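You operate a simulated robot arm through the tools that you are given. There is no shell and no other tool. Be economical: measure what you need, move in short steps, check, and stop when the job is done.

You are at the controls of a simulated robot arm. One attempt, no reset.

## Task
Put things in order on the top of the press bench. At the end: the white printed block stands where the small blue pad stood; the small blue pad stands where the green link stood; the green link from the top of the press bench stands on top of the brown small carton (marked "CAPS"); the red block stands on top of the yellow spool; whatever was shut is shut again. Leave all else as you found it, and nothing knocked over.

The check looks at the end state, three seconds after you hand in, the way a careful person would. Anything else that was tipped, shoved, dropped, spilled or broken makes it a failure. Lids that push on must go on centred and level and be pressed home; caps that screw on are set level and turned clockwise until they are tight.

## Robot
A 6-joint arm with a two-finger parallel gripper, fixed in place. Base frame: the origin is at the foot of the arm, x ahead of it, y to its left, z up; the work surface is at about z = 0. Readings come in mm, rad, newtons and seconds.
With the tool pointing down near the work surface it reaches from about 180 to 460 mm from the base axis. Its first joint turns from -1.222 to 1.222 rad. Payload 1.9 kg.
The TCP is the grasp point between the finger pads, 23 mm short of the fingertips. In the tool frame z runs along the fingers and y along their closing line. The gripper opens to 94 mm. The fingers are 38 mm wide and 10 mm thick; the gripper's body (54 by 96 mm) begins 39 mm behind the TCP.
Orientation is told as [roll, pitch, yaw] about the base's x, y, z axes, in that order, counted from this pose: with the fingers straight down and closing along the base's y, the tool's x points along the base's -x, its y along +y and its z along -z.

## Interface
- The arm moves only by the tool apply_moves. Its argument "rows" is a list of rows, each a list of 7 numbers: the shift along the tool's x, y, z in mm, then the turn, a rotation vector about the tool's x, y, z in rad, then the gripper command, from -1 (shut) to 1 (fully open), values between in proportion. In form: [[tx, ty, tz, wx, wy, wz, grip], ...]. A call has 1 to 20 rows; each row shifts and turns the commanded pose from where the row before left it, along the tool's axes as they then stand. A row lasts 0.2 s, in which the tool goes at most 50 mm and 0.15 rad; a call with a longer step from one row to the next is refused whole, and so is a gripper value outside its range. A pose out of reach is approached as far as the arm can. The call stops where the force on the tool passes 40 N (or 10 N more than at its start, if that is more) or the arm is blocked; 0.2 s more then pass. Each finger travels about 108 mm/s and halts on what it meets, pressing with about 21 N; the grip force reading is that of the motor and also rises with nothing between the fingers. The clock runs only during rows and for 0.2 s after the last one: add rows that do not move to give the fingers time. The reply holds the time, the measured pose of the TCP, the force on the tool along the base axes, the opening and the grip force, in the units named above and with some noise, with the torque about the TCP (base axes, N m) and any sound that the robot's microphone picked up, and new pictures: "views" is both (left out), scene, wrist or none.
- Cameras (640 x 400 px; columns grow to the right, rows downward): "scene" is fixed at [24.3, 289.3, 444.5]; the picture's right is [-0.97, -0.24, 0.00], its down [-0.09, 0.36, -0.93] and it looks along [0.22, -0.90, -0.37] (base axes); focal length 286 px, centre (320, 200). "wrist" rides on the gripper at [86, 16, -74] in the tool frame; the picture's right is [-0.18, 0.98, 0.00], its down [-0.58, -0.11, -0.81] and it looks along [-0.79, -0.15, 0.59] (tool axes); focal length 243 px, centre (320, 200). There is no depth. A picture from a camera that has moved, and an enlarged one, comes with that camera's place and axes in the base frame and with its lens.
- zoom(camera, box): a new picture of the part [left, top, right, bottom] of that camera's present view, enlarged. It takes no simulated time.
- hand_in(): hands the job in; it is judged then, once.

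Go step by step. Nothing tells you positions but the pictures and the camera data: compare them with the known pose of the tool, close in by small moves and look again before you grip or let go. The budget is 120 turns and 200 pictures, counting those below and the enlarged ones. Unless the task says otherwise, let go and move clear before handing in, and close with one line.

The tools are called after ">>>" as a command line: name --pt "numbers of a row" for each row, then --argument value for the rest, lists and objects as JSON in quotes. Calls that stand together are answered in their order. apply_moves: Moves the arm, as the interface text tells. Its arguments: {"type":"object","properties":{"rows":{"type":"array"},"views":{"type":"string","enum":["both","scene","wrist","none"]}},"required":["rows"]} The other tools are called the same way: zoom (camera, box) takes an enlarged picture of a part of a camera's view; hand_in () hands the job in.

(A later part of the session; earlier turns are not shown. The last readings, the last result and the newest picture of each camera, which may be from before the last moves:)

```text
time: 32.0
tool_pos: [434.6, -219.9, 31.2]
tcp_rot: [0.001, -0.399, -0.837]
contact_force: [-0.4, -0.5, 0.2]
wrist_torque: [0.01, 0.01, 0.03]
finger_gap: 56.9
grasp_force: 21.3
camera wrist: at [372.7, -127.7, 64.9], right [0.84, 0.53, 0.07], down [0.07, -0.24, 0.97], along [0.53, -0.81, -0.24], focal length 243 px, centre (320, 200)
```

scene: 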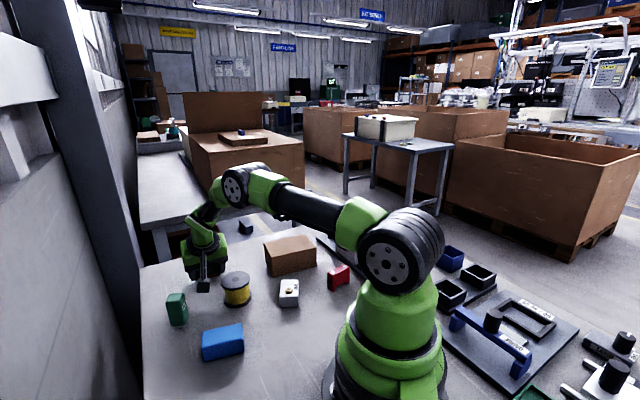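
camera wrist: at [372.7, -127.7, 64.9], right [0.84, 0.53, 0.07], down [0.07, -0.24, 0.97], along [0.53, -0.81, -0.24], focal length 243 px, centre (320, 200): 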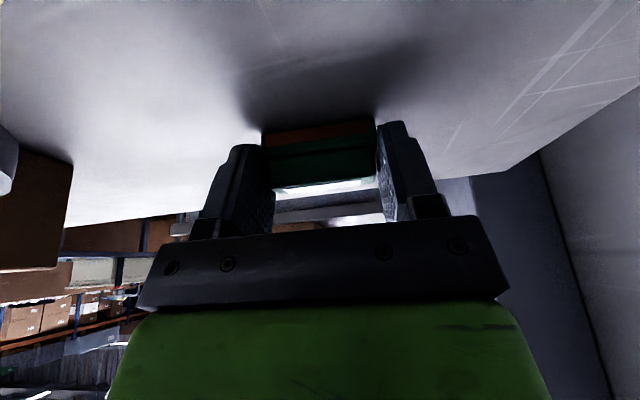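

Gripped at 57 mm wide. I'll lift straight up and look.

>>> apply_moves --pt "-4 0 -9.2 0 0 0 -0.3" --pt "-12 0 -27.6 0 0 0 -0.3" --pt "-12 0 -27.6 0 0 0 -0.3" --pt "-12 0 -27.6 0 0 0 -0.3" --pt "-12 0 -27.6 0 0 0 -0.3" --pt "0 0 0 0 0 0 -0.3" --views "both"

>>> zoom --camera "scene" --box '[160, 190, 320, 290]'

```text
time: 33.4
tool_pos: [434.2, -220.3, 160.3]
tcp_rot: [0.0, -0.399, -0.837]
contact_force: [0.8, -0.2, -0.3]
wrist_torque: [-0.02, 0.01, 0.01]
finger_gap: 33.1
grasp_force: 0.1
camera wrist: at [372.7, -128.5, 195.7], right [0.84, 0.53, 0.07], down [0.07, -0.24, 0.97], along [0.53, -0.81, -0.24], focal length 243 px, centre (320, 200)
```

scene: 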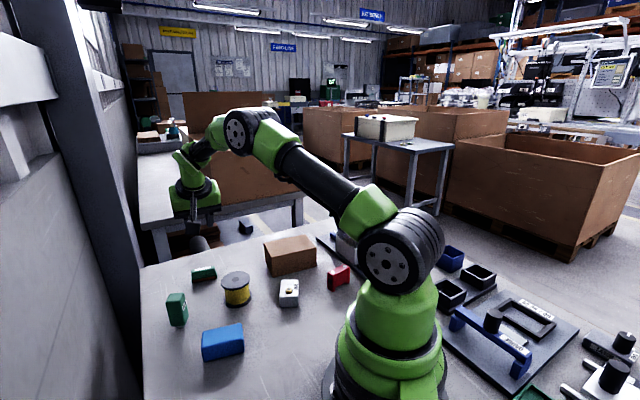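
wrist: 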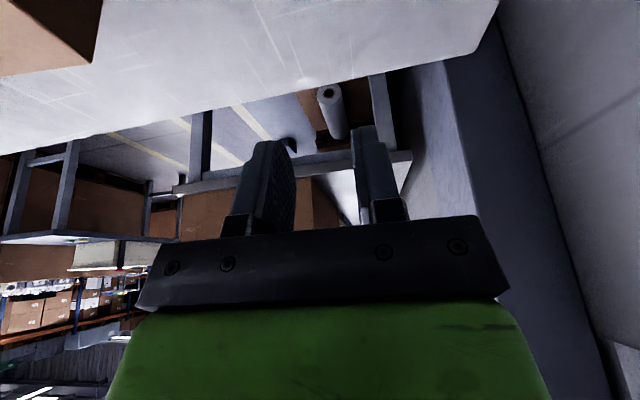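

```text
4.00 times, centred on (240, 240) of scene
camera zoom: at [24.3, 289.3, 444.5], right [-0.97, -0.24, 0.0], down [-0.09, 0.36, -0.93], along [0.22, -0.9, -0.37], focal length 1145 px, centre (640, 40)
```

zoom: 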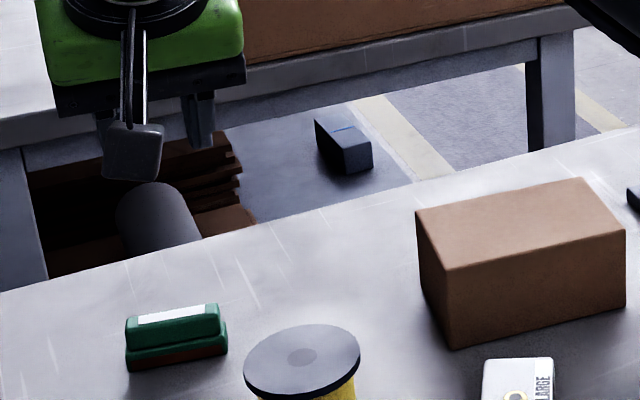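

The link slipped out and stayed on the table, shifted slightly (about 13 mm, 10° turn). I'll open, back off, and re-measure before gripping lower.

>>> apply_moves --pt "30 0 -13 0 0 0 1" --pt "30 0 -13 0 0 0 1" --pt "0 0 0 0 0 0 1" --views "wrist"

>>> zoom --camera "wrist" --box '[200, 0, 440, 150]'

```text
time: 34.2
tool_pos: [391.0, -172.6, 162.1]
tcp_rot: [0.002, -0.402, -0.838]
contact_force: [0.1, 0.3, -0.7]
wrist_torque: [0.03, 0.01, 0.0]
finger_gap: 93.9
grasp_force: 0.1
camera wrist: at [329.8, -79.2, 196.2], right [0.84, 0.53, 0.07], down [0.07, -0.24, 0.97], along [0.53, -0.81, -0.24], focal length 243 px, centre (320, 200)
```

wrist: 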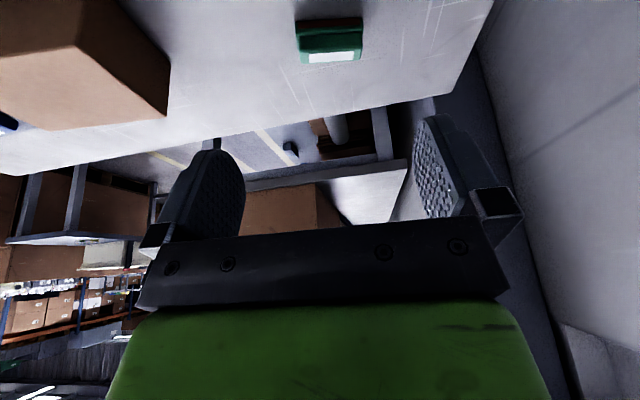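

```text
2.67 times, centred on (320, 75) of wrist
camera zoom: at [329.8, -79.2, 196.2], right [0.84, 0.53, 0.07], down [0.07, -0.24, 0.97], along [0.53, -0.81, -0.24], focal length 647 px, centre (320, 533)
```

zoom: 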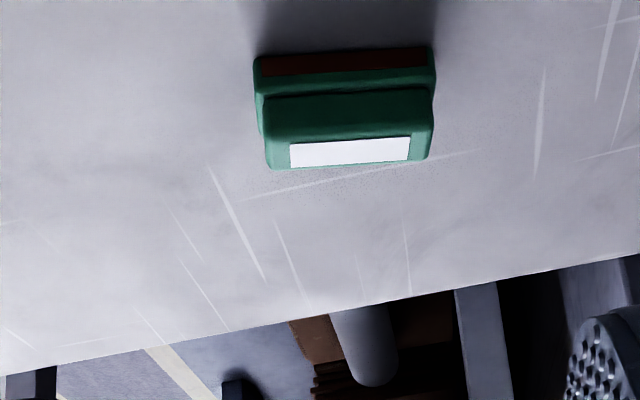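

The link now centres near (439.5,-213.5), axis at about 34°. I'll realign the yaw and come in to a hover.

>>> apply_moves --pt "0 0 0 0.0564 0 0.1335 1" --pt "-2.9 4.4 28.9 0 0 0 1" --pt "-2.9 4.4 28.9 0 0 0 1" --pt "-2.9 4.4 28.9 0 0 0 1" --pt "-2.9 4.4 28.9 0 0 0 1" --pt "0 0 0 0 0 0 1" --views "wrist"

>>> zoom --camera "scene" --box '[160, 220, 260, 300]'

```text
time: 35.6
tool_pos: [436.0, -209.0, 59.0]
tcp_rot: [0.003, -0.402, -0.982]
contact_force: [-0.6, -0.1, 0.3]
wrist_torque: [0.04, -0.02, 0.01]
finger_gap: 94.2
grasp_force: 0.0
camera wrist: at [389.5, -108.6, 93.9], right [0.91, 0.41, 0.07], down [0.03, -0.25, 0.97], along [0.41, -0.88, -0.24], focal length 243 px, centre (320, 200)
```

wrist: 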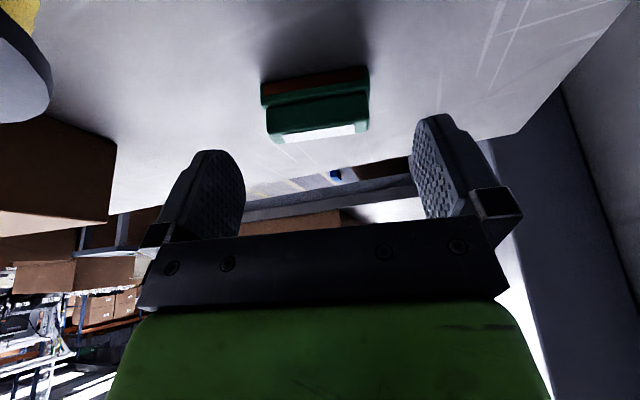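

```text
5.00 times, centred on (210, 260) of scene
camera zoom: at [24.3, 289.3, 444.5], right [-0.97, -0.24, 0.0], down [-0.09, 0.36, -0.93], along [0.22, -0.9, -0.37], focal length 1431 px, centre (870, -100)
```

zoom: 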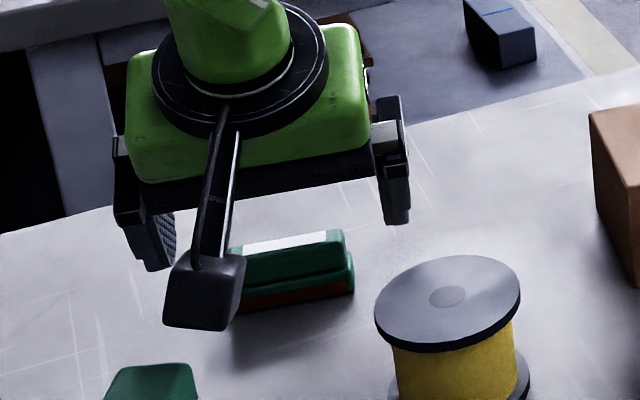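

Well lined up. I'll descend lower this time, checking force near the table.

>>> apply_moves --pt "5 0 12 0 0 0 1" --pt "5 0 12 0 0 0 1" --pt "1.6 0 3.6 0 0 0 1" --pt "1 0 2.3 0 0 0 1" --pt "0 0 0 0 0 0 1" --views "wrist"

```text
time: 36.2
tool_pos: [438.8, -211.3, 42.0]
tcp_rot: [0.01, -0.411, -0.987]
contact_force: [-5.0, -6.1, 24.1]
wrist_torque: [3.18, 1.07, 0.83]
finger_gap: 94.2
grasp_force: 0.0
stopped in row 3: the force on the tool passed its limit at 47 N (the readings are from after the stop); the commanded pose is now the measured one
camera wrist: at [391.9, -111.8, 74.7], right [0.91, 0.4, 0.08], down [0.02, -0.24, 0.97], along [0.41, -0.88, -0.23], focal length 243 px, centre (320, 200)
```

wrist: 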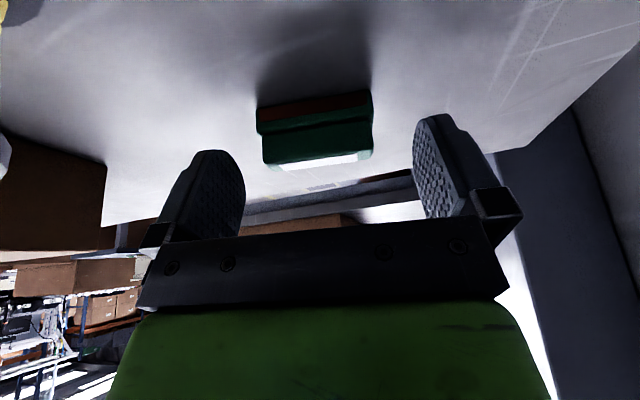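

The wrist camera's housing has touched the top of the MARK stamp. I'll raise straight up at once and check the stamp.

>>> apply_moves --pt "-4 0 -9.2 0 0 0 1" --pt "-12 0 -27.6 0 0 0 1" --pt "-12 0 -27.6 0 0 0 1" --pt "0 0 0 0 0 0 1" --views "scene"

>>> zoom --camera "scene" --box '[150, 240, 250, 340]'

```text
time: 37.2
tool_pos: [438.4, -211.8, 109.1]
tcp_rot: [0.007, -0.408, -0.988]
contact_force: [-1.1, -0.7, 0.4]
wrist_torque: [-0.02, -0.01, 0.03]
finger_gap: 93.9
grasp_force: 0.1
```

scene: 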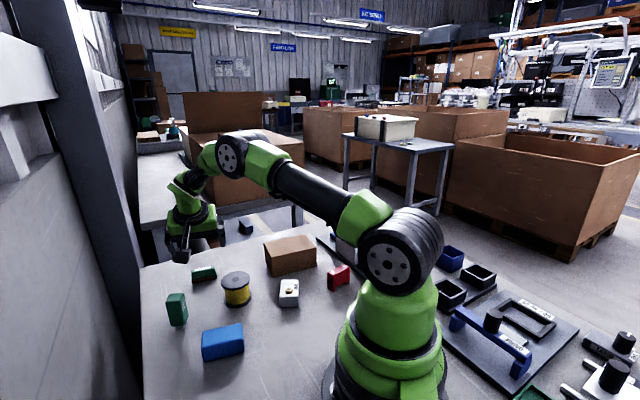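

```text
4.00 times, centred on (200, 290) of scene
camera zoom: at [24.3, 289.3, 444.5], right [-0.97, -0.24, 0.0], down [-0.09, 0.36, -0.93], along [0.22, -0.9, -0.37], focal length 1145 px, centre (800, -160)
```

zoom: 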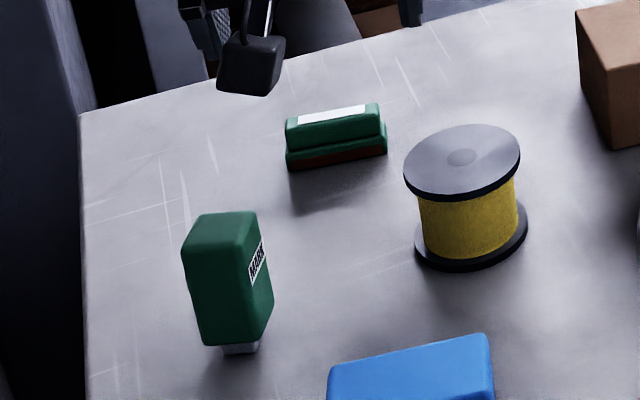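

The stamp looks unmoved, standing as before. I'll return to the earlier yaw, which kept the camera clear of it, and approach again.

>>> apply_moves --pt "0 0 0 -0.057 0.004 -0.136 1" --pt "11 0 22 0 0 0 1" --pt "11 0 22 0 0 0 1" --pt "0 0 0 0 0 0 1" --views "both"

>>> zoom --camera "scene" --box '[150, 230, 250, 330]'

```text
time: 38.2
tool_pos: [436.6, -211.1, 59.4]
tcp_rot: [0.005, -0.405, -0.838]
contact_force: [-0.2, 0.1, -0.1]
wrist_torque: [0.0, 0.04, 0.0]
finger_gap: 93.8
grasp_force: 0.0
camera wrist: at [375.3, -116.9, 93.5], right [0.84, 0.53, 0.08], down [0.06, -0.24, 0.97], along [0.54, -0.81, -0.23], focal length 243 px, centre (320, 200)
```

scene: 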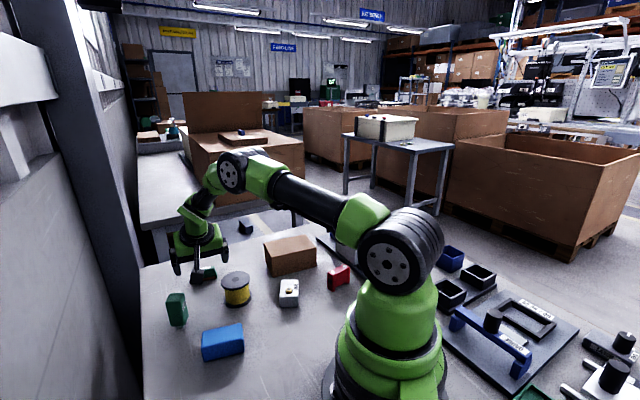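
wrist: 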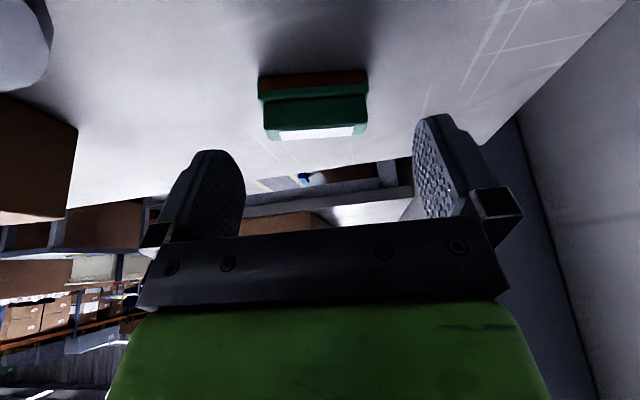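

```text
4.00 times, centred on (200, 280) of scene
camera zoom: at [24.3, 289.3, 444.5], right [-0.97, -0.24, 0.0], down [-0.09, 0.36, -0.93], along [0.22, -0.9, -0.37], focal length 1145 px, centre (800, -120)
```

zoom: 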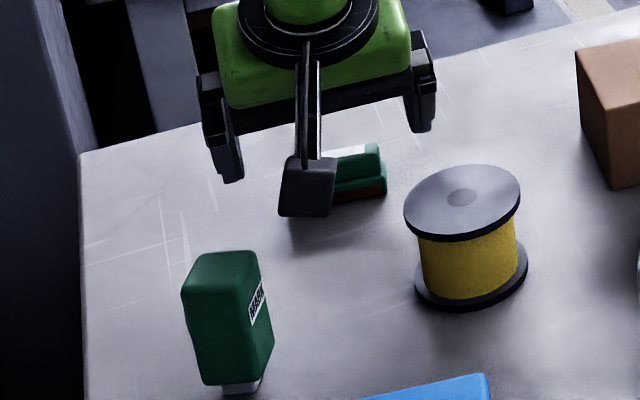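

Camera is clear of both the stamp and spool. I'll descend to grip height.

>>> apply_moves --pt "6 0 11 0 0 0 1" --pt "5 0 11 0 0 0 1" --pt "2 0 5 0 0 0 1" --pt "1 0 2.4 0 0 0 1" --pt "0.8 0 1.8 0 0 0 1" --pt "0 0 0 0 0 0 1" --views "wrist"

```text
time: 39.4
tool_pos: [435.6, -208.9, 29.7]
tcp_rot: [0.008, -0.405, -0.843]
contact_force: [-2.4, 2.2, 6.4]
wrist_torque: [-0.1, 0.35, -0.17]
finger_gap: 94.0
grasp_force: 0.0
stopped in row 5: the force on the tool passed its limit at 51 N (the readings are from after the stop); the commanded pose is now the measured one
camera wrist: at [374.7, -115.7, 63.1], right [0.84, 0.53, 0.08], down [0.06, -0.24, 0.97], along [0.53, -0.81, -0.23], focal length 243 px, centre (320, 200)
```

wrist: 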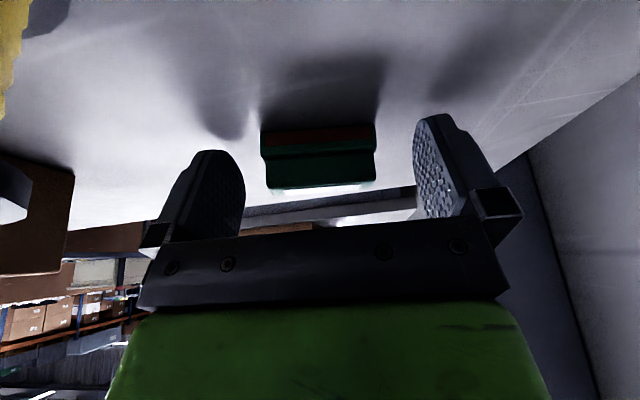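

Fingertip corners touch the table at this height, so I can't go lower. I'll instead shift outboard so the link sits under the lowest corner of the fingers, then close.

>>> apply_moves --pt "-0.4 0 -0.9 0 0 0 1" --pt "-6.9 1 2.9 0 0 0 1" --pt "0 0 0 0 0 0 0.4" --pt "0 0 0 0 0 0 0.2" --pt "0 0 0 0 0 0 -0.3" --pt "0 0 0 0 0 0 -0.6" --pt "0 0 0 0 0 0 -1" --pt "0 0 0 0 0 0 -1" --views "both"

>>> zoom --camera "wrist" --box '[220, 80, 420, 230]'

```text
time: 41.1
tool_pos: [442.5, -212.5, 30.6]
tcp_rot: [0.007, -0.404, -0.84]
contact_force: [0.3, 0.2, 0.5]
wrist_torque: [0.01, 0.0, 0.01]
finger_gap: 58.3
grasp_force: 20.7
camera wrist: at [380.4, -120.4, 63.9], right [0.84, 0.53, 0.08], down [0.06, -0.24, 0.97], along [0.53, -0.81, -0.23], focal length 243 px, centre (320, 200)
```

scene: 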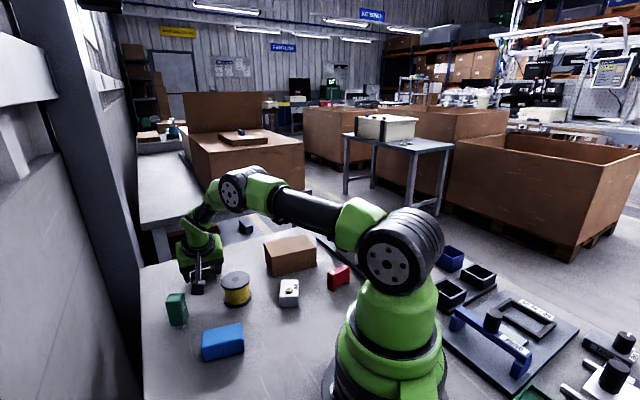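
wrist: 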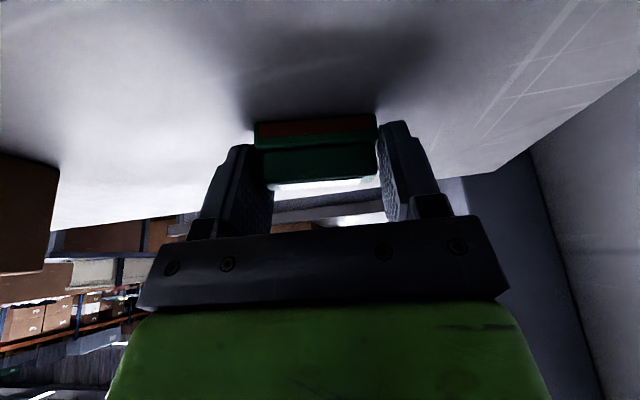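

```text
2.67 times, centred on (320, 155) of wrist
camera zoom: at [380.4, -120.4, 63.9], right [0.84, 0.53, 0.08], down [0.06, -0.24, 0.97], along [0.53, -0.81, -0.23], focal length 647 px, centre (320, 320)
```

zoom: 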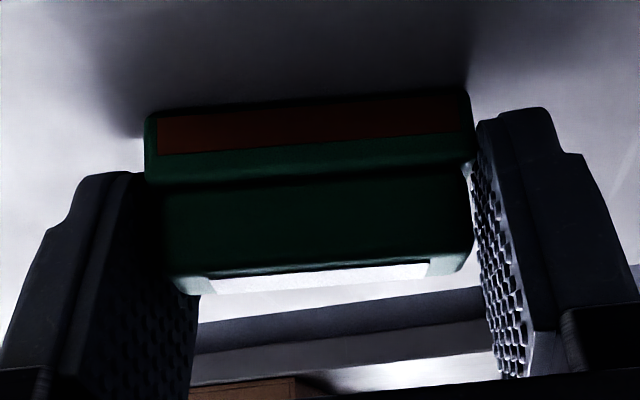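

Full-width contact at 58 mm. I'll lift 15 mm and check that it holds.

>>> apply_moves --pt "-2 0 -4.6 0 0 0 -1" --pt "-2 0 -4.6 0 0 0 -1" --pt "-2 0 -4.6 0 0 0 -1" --pt "0 0 0 0 0 0 -1" --views "both"

>>> zoom --camera "scene" --box '[150, 220, 250, 320]'

```text
time: 42.1
tool_pos: [440.3, -213.5, 44.2]
tcp_rot: [0.007, -0.406, -0.841]
contact_force: [-0.8, -0.4, 0.0]
wrist_torque: [-0.02, 0.02, -0.01]
finger_gap: 58.3
grasp_force: 21.1
camera wrist: at [380.4, -120.9, 78.9], right [0.84, 0.53, 0.08], down [0.06, -0.24, 0.97], along [0.53, -0.81, -0.23], focal length 243 px, centre (320, 200)
```

scene: 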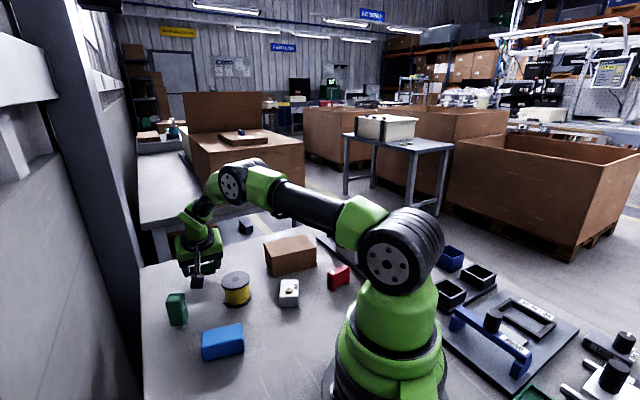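
wrist: 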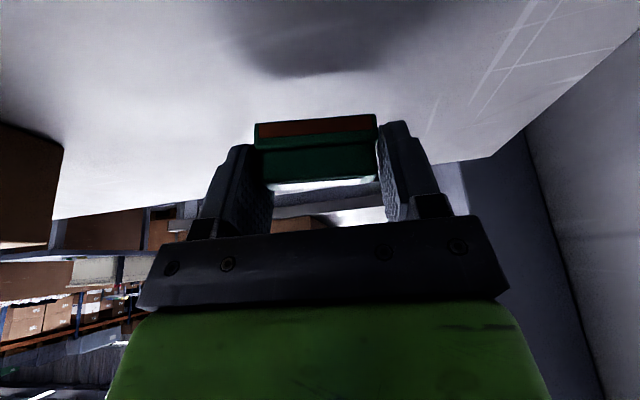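

```text
4.00 times, centred on (200, 270) of scene
camera zoom: at [24.3, 289.3, 444.5], right [-0.97, -0.24, 0.0], down [-0.09, 0.36, -0.93], along [0.22, -0.9, -0.37], focal length 1145 px, centre (800, -80)
```

zoom: 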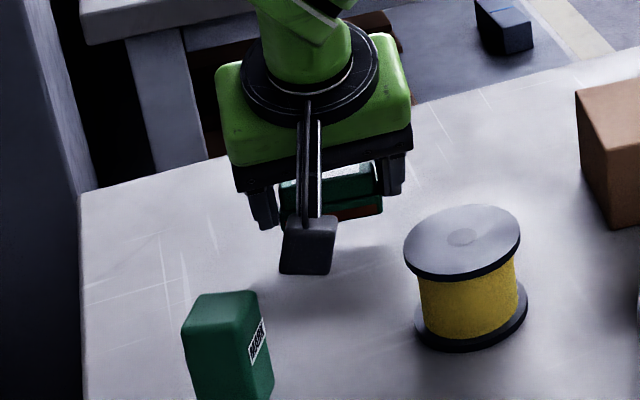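

The link is held firmly. The carton's top centres near (254,-320) at about 60 mm height, so I'll lift and carry the link above it.

>>> apply_moves --pt "-14 0 -32.5 0 0 0 -1" --pt "-14 0 -32.5 0 0 0 -1" --pt "-13 0 -32.5 0 0 0 -1" --pt "9.2 -40.9 -3.9 0 0 0 -1" --pt "9.2 -40.9 -3.9 0 0 0 -1" --pt "9.2 -40.9 -3.9 0 0 0 -1" --pt "9.2 -40.9 -3.9 0 0 0 -1" --pt "9.2 -40.9 -3.9 0 0 0 -1" --pt "0 0 0 0 0 0 -1" --views "both"

>>> zoom --camera "scene" --box '[230, 180, 350, 290]'

```text
time: 44.1
tool_pos: [254.4, -312.4, 147.3]
tcp_rot: [0.006, -0.406, -0.842]
contact_force: [-0.2, 0.3, -0.5]
wrist_torque: [0.01, -0.02, -0.03]
finger_gap: 58.3
grasp_force: 20.9
camera wrist: at [193.7, -220.3, 182.5], right [0.84, 0.53, 0.08], down [0.06, -0.24, 0.97], along [0.53, -0.81, -0.23], focal length 243 px, centre (320, 200)
```

scene: 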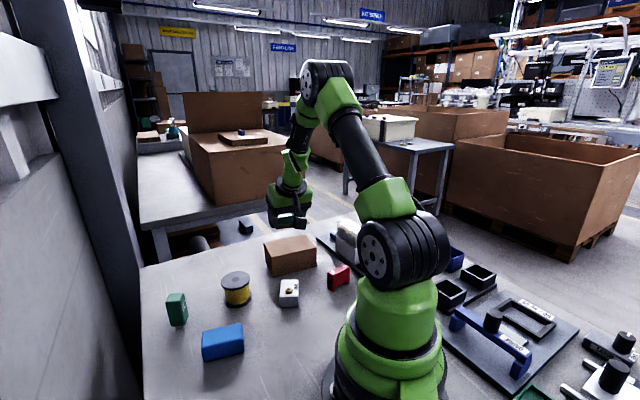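
wrist: 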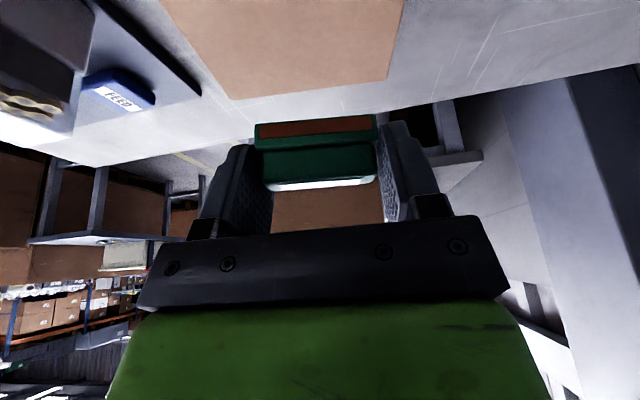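

```text
3.64 times, centred on (290, 235) of scene
camera zoom: at [24.3, 289.3, 444.5], right [-0.97, -0.24, 0.0], down [-0.09, 0.36, -0.93], along [0.22, -0.9, -0.37], focal length 1041 px, centre (429, 73)
```

zoom: 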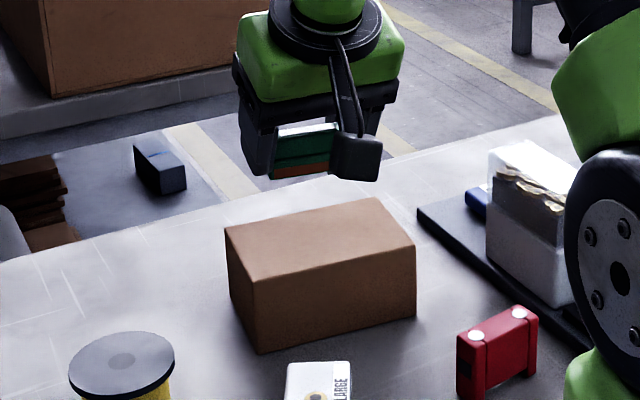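

The link is above the carton's centre. I'll lower to just above the lid, then touch down slowly.

>>> apply_moves --pt "7 0 16.6 0 0 0 -1" --pt "7 0 16.6 0 0 0 -1" --pt "5.5 0 13 0 0 0 -1" --pt "0 0 0 0 0 0 -1" --views "scene"

>>> zoom --camera "scene" --box '[240, 200, 330, 280]'

```text
time: 45.1
tool_pos: [255.7, -311.7, 99.2]
tcp_rot: [0.004, -0.404, -0.841]
contact_force: [0.1, -0.5, 0.3]
wrist_torque: [-0.03, 0.05, -0.01]
finger_gap: 58.2
grasp_force: 21.6
```

scene: 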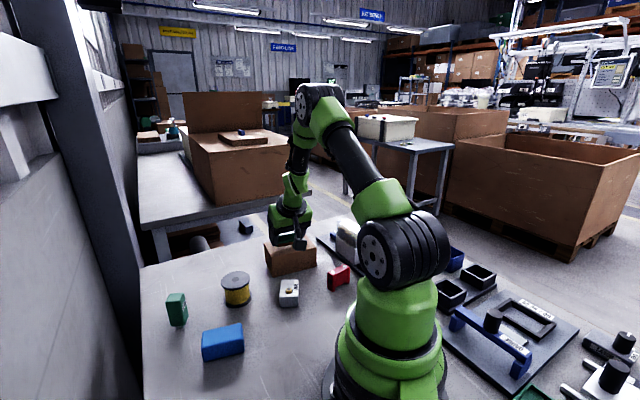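

```text
5.00 times, centred on (285, 240) of scene
camera zoom: at [24.3, 289.3, 444.5], right [-0.97, -0.24, 0.0], down [-0.09, 0.36, -0.93], along [0.22, -0.9, -0.37], focal length 1431 px, centre (495, 0)
```

zoom: 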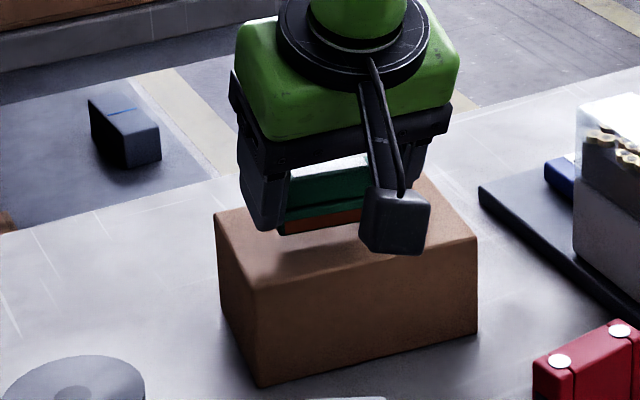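

About 8 mm to go. I'll step down in small increments, watching the force.

>>> apply_moves --pt "0.8 0 1.84 0 0 0 -1" --pt "0.8 0 1.84 0 0 0 -1" --pt "0.8 0 1.84 0 0 0 -1" --pt "0 0 0 0 0 0 -1" --views "none"

>>> apply_moves --pt "0.4 0 0.92 0 0 0 -1" --pt "0.4 0 0.92 0 0 0 -1" --pt "0 0 0 0 0 0 -1" --views "wrist"

```text
time: 46.1
tool_pos: [255.6, -313.6, 92.2]
tcp_rot: [0.007, -0.404, -0.841]
contact_force: [-0.5, -0.1, 0.3]
wrist_torque: [0.02, -0.01, -0.03]
finger_gap: 58.2
grasp_force: 20.9
```

```text
time: 47.0
tool_pos: [255.2, -311.8, 91.4]
tcp_rot: [0.007, -0.405, -0.84]
contact_force: [-0.1, -1.2, -1.1]
wrist_torque: [0.0, -0.01, 0.04]
finger_gap: 58.1
grasp_force: 20.5
camera wrist: at [194.4, -220.2, 125.2], right [0.84, 0.53, 0.08], down [0.06, -0.24, 0.97], along [0.53, -0.81, -0.23], focal length 243 px, centre (320, 200)
```

wrist: 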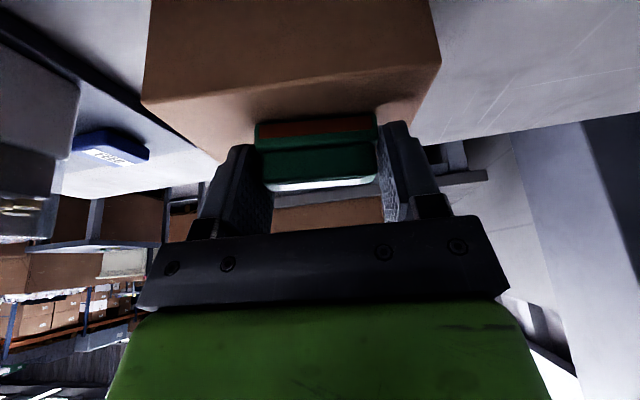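

>>> apply_moves --pt "0.4 0 0.92 0 0 0 -1" --pt "0.4 0 0.92 0 0 0 -1" --pt "0 0 0 0 0 0 -1" --views "none"

>>> apply_moves --pt "0.4 0 0.92 0 0 0 -1" --pt "0 0 0 0 0 0 -1" --views "none"

>>> apply_moves --pt "0.4 0 0.92 0 0 0 -1" --pt "0 0 0 0 0 0 -1" --views "wrist"

```text
time: 47.8
tool_pos: [256.3, -312.5, 89.3]
tcp_rot: [0.006, -0.407, -0.842]
contact_force: [0.2, 1.1, 6.2]
wrist_torque: [-0.07, 0.19, -0.03]
finger_gap: 58.0
grasp_force: 21.1
```

```text
time: 48.4
tool_pos: [256.7, -314.6, 88.1]
tcp_rot: [0.006, -0.404, -0.842]
contact_force: [0.3, 0.0, 15.3]
wrist_torque: [-0.02, 0.08, -0.02]
finger_gap: 57.8
grasp_force: 20.8
```

```text
time: 49.0
tool_pos: [256.0, -313.3, 87.0]
tcp_rot: [0.004, -0.407, -0.84]
contact_force: [-3.1, 3.1, 32.6]
wrist_torque: [-0.09, 0.56, -0.17]
finger_gap: 58.1
grasp_force: 21.6
camera wrist: at [194.8, -220.9, 122.2], right [0.84, 0.53, 0.08], down [0.06, -0.23, 0.97], along [0.53, -0.81, -0.23], focal length 243 px, centre (320, 200)
```

wrist: 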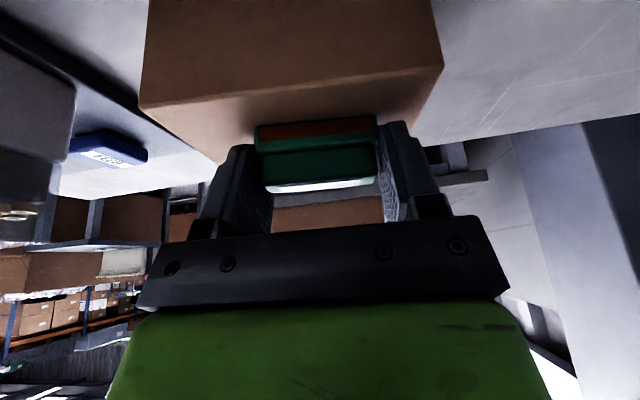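

Touched down. I'll relax the press by 2 mm, open, and retreat upward.

>>> apply_moves --pt "-0.8 0 -1.8 0 0 0 -1" --pt "0 0 0 0 0 0 0.3" --pt "0 0 0 0 0 0 0.5" --pt "0 0 0 0 0 0 0.8" --pt "0 0 0 0 0 0 0.8" --pt "-6 0 -13.8 0 0 0 0.8" --pt "-12 0 -27.6 0 0 0 0.8" --pt "-12 0 -27.6 0 0 0 1" --pt "0 0 0 0 0 0 1" --views "both"

>>> zoom --camera "scene" --box '[240, 190, 350, 290]'

```text
time: 51.0
tool_pos: [255.8, -313.4, 164.7]
tcp_rot: [0.004, -0.405, -0.84]
contact_force: [-0.3, -0.5, 0.5]
wrist_torque: [0.03, 0.0, 0.0]
finger_gap: 94.0
grasp_force: 0.0
camera wrist: at [195.1, -220.5, 198.5], right [0.84, 0.53, 0.08], down [0.06, -0.24, 0.97], along [0.53, -0.81, -0.23], focal length 243 px, centre (320, 200)
```

scene: 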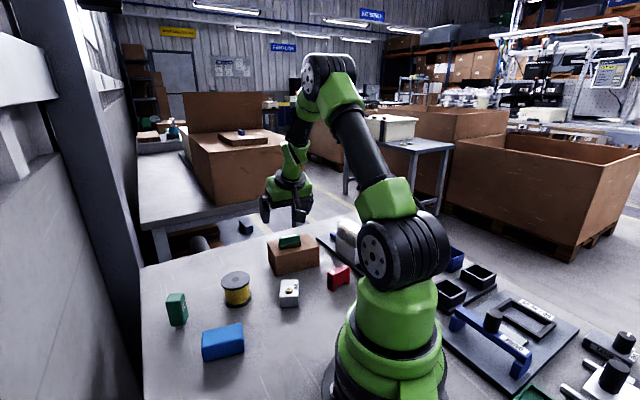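
wrist: 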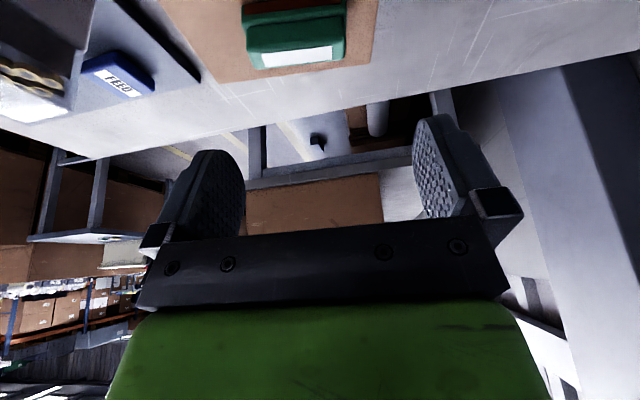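

```text
4.00 times, centred on (295, 240) of scene
camera zoom: at [24.3, 289.3, 444.5], right [-0.97, -0.24, 0.0], down [-0.09, 0.36, -0.93], along [0.22, -0.9, -0.37], focal length 1145 px, centre (420, 40)
```

zoom: 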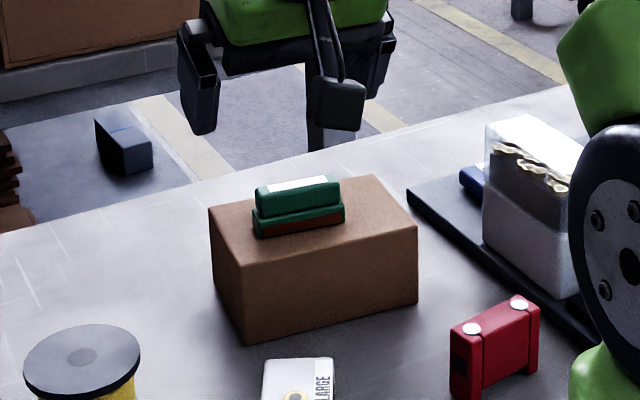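

The link stands level on the carton. The carton itself shifted around 8 mm, which I'll correct later. Next is the blue pad, near (281,-38), so I'll move above it with the same tilt.

>>> apply_moves --pt "30.6 34.3 -10.2 0 0 0 1" --pt "30.6 34.3 -10.2 0 0 0 1" --pt "30.6 34.3 -10.2 0 0 0 1" --pt "30.6 34.3 -10.2 0 0 0 1" --pt "30.6 34.3 -10.2 0 0 0 1" --pt "30.6 34.3 -10.2 0 0 0 1" --pt "0 0 0 0.039 0 0.092 1" --pt "0 0 0 0.039 0 0.092 1" --pt "0 0 0 0 0 0 1" --views "both"

>>> zoom --camera "scene" --box '[180, 300, 270, 380]'

```text
time: 53.0
tool_pos: [280.1, -31.7, 150.8]
tcp_rot: [0.007, -0.402, -1.041]
contact_force: [0.1, -0.6, -0.8]
wrist_torque: [-0.02, 0.01, -0.01]
finger_gap: 94.0
grasp_force: 0.2
camera wrist: at [237.5, 71.6, 183.8], right [0.93, 0.35, 0.08], down [0.01, -0.25, 0.97], along [0.36, -0.9, -0.23], focal length 243 px, centre (320, 200)
```

scene: 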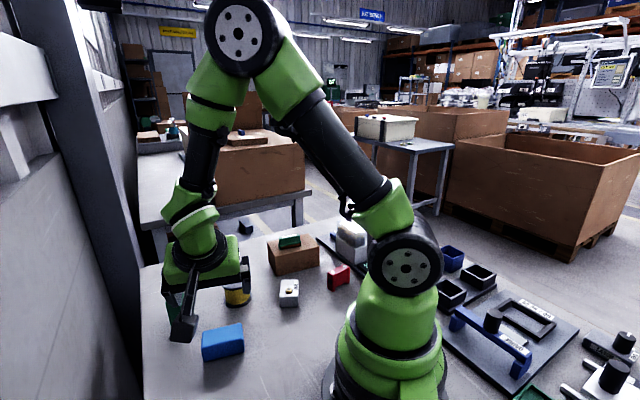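
wrist: 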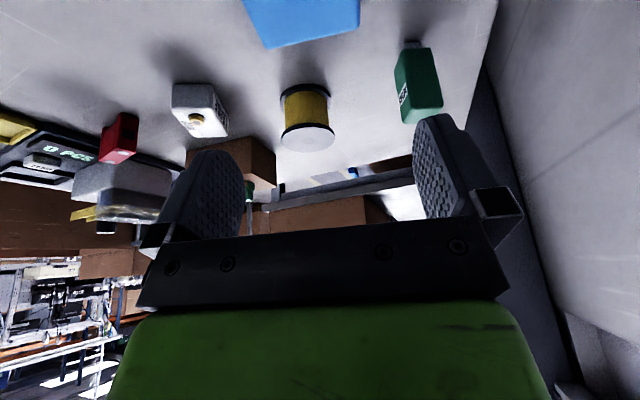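

```text
5.00 times, centred on (225, 340) of scene
camera zoom: at [24.3, 289.3, 444.5], right [-0.97, -0.24, 0.0], down [-0.09, 0.36, -0.93], along [0.22, -0.9, -0.37], focal length 1431 px, centre (795, -500)
```

zoom: 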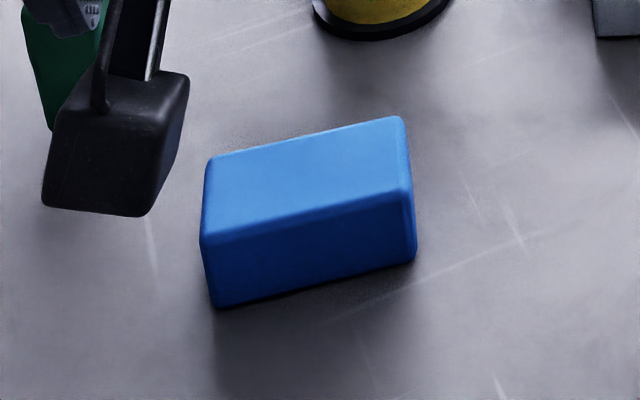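

The pad measures about 67×37×34 mm, centred at (283,-41), axis 29.5°. The wrist view agrees. Descending to a hover.

>>> apply_moves --pt "11 -0.6 28.2 0 0 0 1" --pt "11 -0.6 28.2 0 0 0 1" --pt "11 -0.6 28.2 0 0 0 1" --pt "0 0 0 0 0 0 1" --views "both"

```text
time: 54.0
tool_pos: [279.9, -34.3, 57.4]
tcp_rot: [0.006, -0.403, -1.042]
contact_force: [0.5, 0.3, 0.0]
wrist_torque: [-0.02, -0.01, -0.03]
finger_gap: 94.1
grasp_force: 0.0
camera wrist: at [238.4, 68.0, 92.5], right [0.93, 0.35, 0.08], down [0.01, -0.25, 0.97], along [0.36, -0.9, -0.23], focal length 243 px, centre (320, 200)
```

scene: 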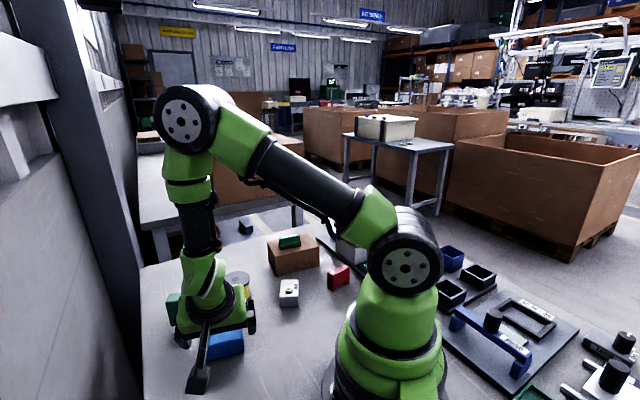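
wrist: 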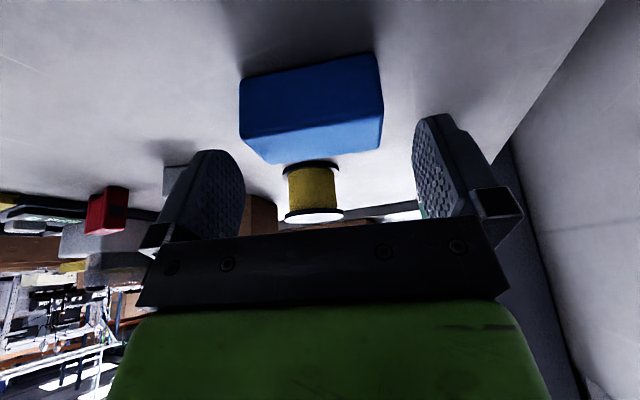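

>>> apply_moves --pt "4.7 -0.7 11.2 0 0 0 1" --pt "4.8 -0.7 11.2 0 0 0 1" --pt "0 0 0 0 0 0 0.7" --pt "0 0 0 0 0 0 0.5" --pt "0 0 0 0 0 0 0.2" --pt "0 0 0 0 0 0 -0.3" --pt "0 0 0 0 0 0 -1" --pt "0 0 0 0 0 0 -1" --views "wrist"

```text
time: 55.8
tool_pos: [288.4, -35.0, 40.0]
tcp_rot: [0.004, -0.404, -1.04]
contact_force: [-0.7, -0.4, -0.5]
wrist_torque: [-0.02, -0.03, 0.0]
finger_gap: 68.7
grasp_force: 21.1
out of reach, approached as far as the arm can: row 1, 2
camera wrist: at [247.2, 68.1, 73.8], right [0.93, 0.35, 0.07], down [0.02, -0.25, 0.97], along [0.36, -0.9, -0.23], focal length 243 px, centre (320, 200)
```

wrist: 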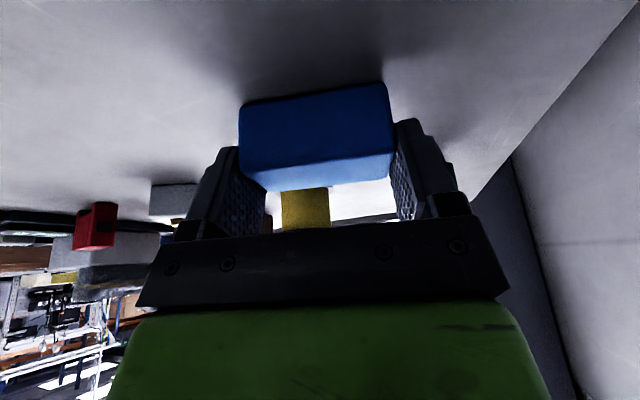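

The arm's inner limit stopped the descent at 40 mm, but the pad is held at 68.7 mm across. I'll test a small lift.

>>> apply_moves --pt "-2 0 -4.6 0 0 0 -1" --pt "-2 0 -4.6 0 0 0 -1" --pt "-2 0 -4.6 0 0 0 -1" --pt "-4 0 -9.2 0 0 0 -1" --pt "0 0 0 0 0 0 -1" --views "both"

```text
time: 57.0
tool_pos: [288.8, -35.0, 65.8]
tcp_rot: [0.007, -0.402, -1.041]
contact_force: [-0.2, -1.4, 0.0]
wrist_torque: [0.03, 0.04, 0.01]
finger_gap: 69.0
grasp_force: 21.4
camera wrist: at [246.8, 67.6, 98.8], right [0.93, 0.35, 0.08], down [0.01, -0.25, 0.97], along [0.36, -0.9, -0.23], focal length 243 px, centre (320, 200)
```

scene: 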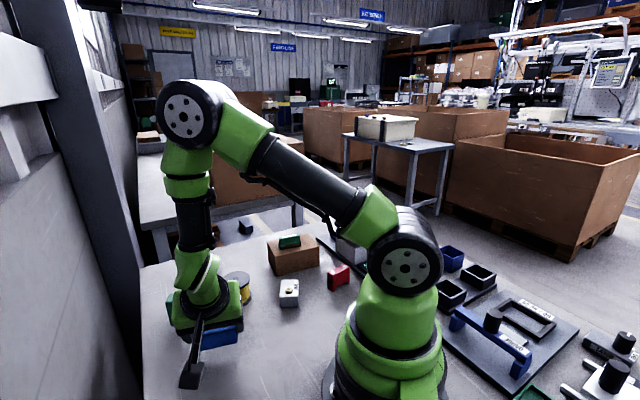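
wrist: 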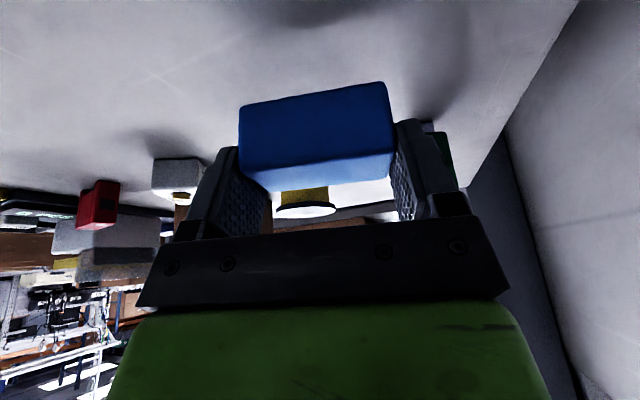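

Held well. Lifting, turning back and carrying the pad to above the link's old spot.

>>> apply_moves --pt "-12.2 0 -29 0 0 0 -1" --pt "-12.2 0 -29 0 0 0 -1" --pt "-12.2 0 -29 0 0 0 -1" --pt "0 0 0 -0.039 0 -0.092 -1" --pt "0 0 0 -0.039 0 -0.092 -1" --pt "-36.9 -2.8 15.6 0 0 0 -1" --pt "-36.9 -2.8 15.6 0 0 0 -1" --pt "-36.9 -2.8 15.6 0 0 0 -1" --pt "-36.9 -2.8 15.6 0 0 0 -1" --pt "-36.9 -2.8 15.6 0 0 0 -1" --pt "-36.9 -2.8 15.6 0 0 0 -1" --pt "0 0 0 0 0 0 -1" --views "both"

```text
time: 59.5
tool_pos: [436.3, -224.5, 159.4]
tcp_rot: [0.006, -0.403, -0.84]
contact_force: [0.4, 0.1, -0.3]
wrist_torque: [-0.01, -0.01, 0.0]
finger_gap: 68.9
grasp_force: 20.9
camera wrist: at [373.5, -132.7, 194.0], right [0.84, 0.53, 0.08], down [0.06, -0.24, 0.97], along [0.53, -0.81, -0.23], focal length 243 px, centre (320, 200)
```

scene: 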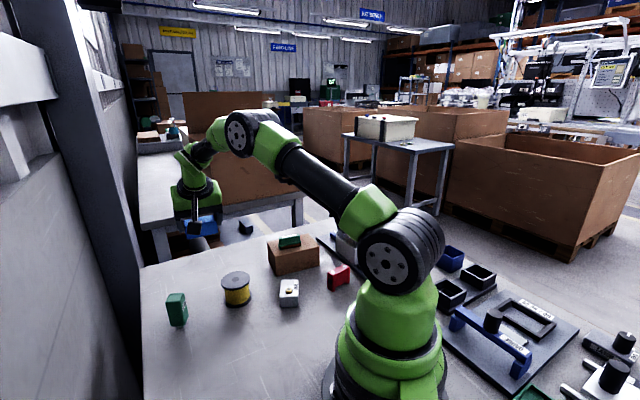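
wrist: 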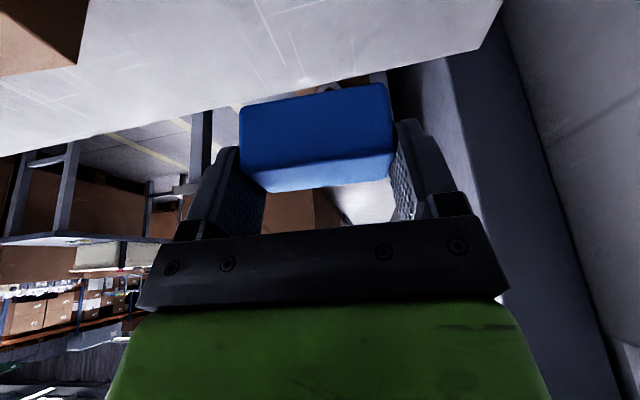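

Over the spot. I'll lower to about 8 mm above the table.

>>> apply_moves --pt "10.8 0 25.6 0 0 0 -1" --pt "10.8 0 25.6 0 0 0 -1" --pt "10.8 0 25.6 0 0 0 -1" --pt "10.4 0 25 0 0 0 -1" --pt "0 0 0 0 0 0 -1" --views "scene"

>>> zoom --camera "scene" --box '[150, 220, 250, 320]'

```text
time: 60.8
tool_pos: [436.5, -226.0, 49.0]
tcp_rot: [0.006, -0.405, -0.841]
contact_force: [-0.3, -0.4, -0.1]
wrist_torque: [0.02, -0.03, -0.03]
finger_gap: 69.0
grasp_force: 21.2
```

scene: 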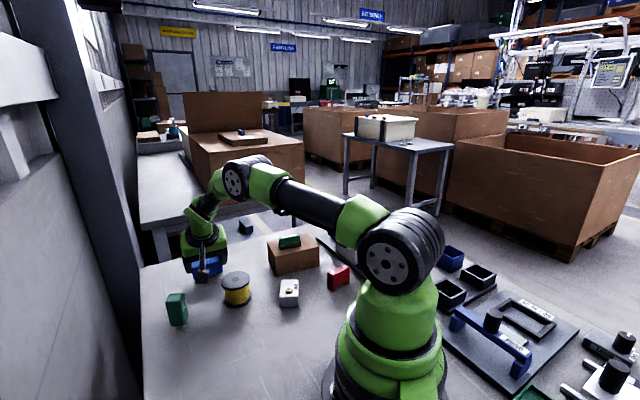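

```text
4.00 times, centred on (200, 270) of scene
camera zoom: at [24.3, 289.3, 444.5], right [-0.97, -0.24, 0.0], down [-0.09, 0.36, -0.93], along [0.22, -0.9, -0.37], focal length 1145 px, centre (800, -80)
```

zoom: 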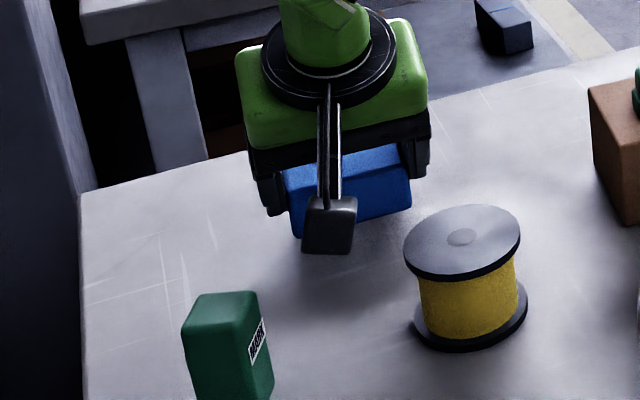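

>>> apply_moves --pt "1.4 0 3.2 0 0 0 -1" --pt "1 0 2.4 0 0 0 -1" --pt "0 0 0 0 0 0 -1" --views "none"

>>> apply_moves --pt "0.4 0 0.92 0 0 0 -1" --pt "0.4 0 0.92 0 0 0 -1" --pt "0 0 0 0 0 0 -1" --views "none"

>>> apply_moves --pt "0.4 0 0.92 0 0 0 -1" --pt "0 0 0 0 0 0 -1" --views "none"

```text
time: 61.5
tool_pos: [437.1, -224.1, 44.5]
tcp_rot: [0.006, -0.406, -0.841]
contact_force: [-0.5, 0.2, 0.4]
wrist_torque: [0.0, 0.02, 0.02]
finger_gap: 69.0
grasp_force: 20.8
```

```text
time: 62.4
tool_pos: [436.2, -225.3, 40.9]
tcp_rot: [0.007, -0.403, -0.842]
contact_force: [-0.5, 1.0, -0.2]
wrist_torque: [-0.01, 0.01, 0.02]
finger_gap: 68.8
grasp_force: 20.5
```

```text
time: 63.0
tool_pos: [436.6, -225.7, 40.8]
tcp_rot: [0.007, -0.405, -0.841]
contact_force: [1.4, -0.1, 0.3]
wrist_torque: [0.0, -0.02, -0.01]
finger_gap: 68.8
grasp_force: 21.1
```

>>> apply_moves --pt "0.4 0 0.92 0 0 0 -1" --pt "0 0 0 0 0 0 -1" --views "none"

>>> apply_moves --pt "0.4 0 0.92 0 0 0 -1" --pt "0 0 0 0 0 0 -1" --views "wrist"

```text
time: 63.5
tool_pos: [436.6, -225.6, 38.8]
tcp_rot: [0.007, -0.404, -0.842]
contact_force: [-0.3, -0.4, 0.1]
wrist_torque: [-0.02, -0.02, -0.05]
finger_gap: 68.9
grasp_force: 21.1
```

```text
time: 64.2
tool_pos: [438.4, -225.3, 38.0]
tcp_rot: [0.007, -0.406, -0.842]
contact_force: [-1.9, -0.1, 6.6]
wrist_torque: [-0.06, 0.3, -0.03]
finger_gap: 69.3
grasp_force: 21.5
camera wrist: at [376.0, -132.7, 73.1], right [0.84, 0.53, 0.08], down [0.06, -0.24, 0.97], along [0.53, -0.81, -0.23], focal length 243 px, centre (320, 200)
```

wrist: 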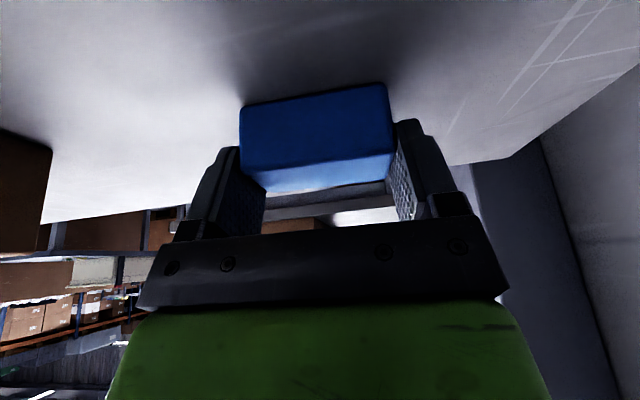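

Contact at about 7 N. I'll open evenly and retreat upward.

>>> apply_moves --pt "0 0 0 0 0 0 0.5" --pt "0 0 0 0 0 0 0.6" --pt "0 0 0 0 0 0 0.9" --pt "0 0 0 0 0 0 0.9" --pt "-4 0 -9.2 0 0 0 0.9" --pt "-12 0 -27.6 0 0 0 0.9" --pt "-12 0 -27.6 0 0 0 1" --pt "-12 0 -27.6 0 0 0 1" --pt "0 0 0 0 0 0 1" --views "scene"

>>> zoom --camera "scene" --box '[150, 240, 310, 340]'

```text
time: 66.2
tool_pos: [438.1, -224.4, 139.4]
tcp_rot: [0.008, -0.405, -0.84]
contact_force: [-0.6, -0.5, 0.2]
wrist_torque: [-0.01, 0.02, -0.03]
finger_gap: 94.1
grasp_force: 0.2
```

scene: 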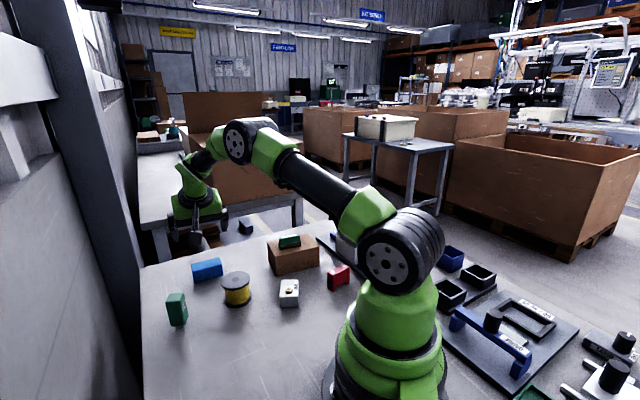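

```text
4.00 times, centred on (230, 290) of scene
camera zoom: at [24.3, 289.3, 444.5], right [-0.97, -0.24, 0.0], down [-0.09, 0.36, -0.93], along [0.22, -0.9, -0.37], focal length 1145 px, centre (680, -160)
```

zoom: 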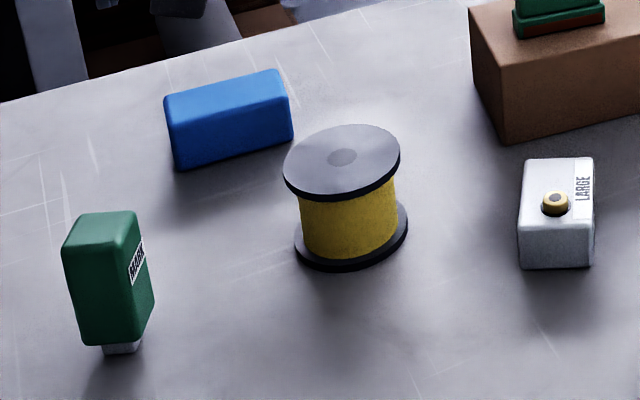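

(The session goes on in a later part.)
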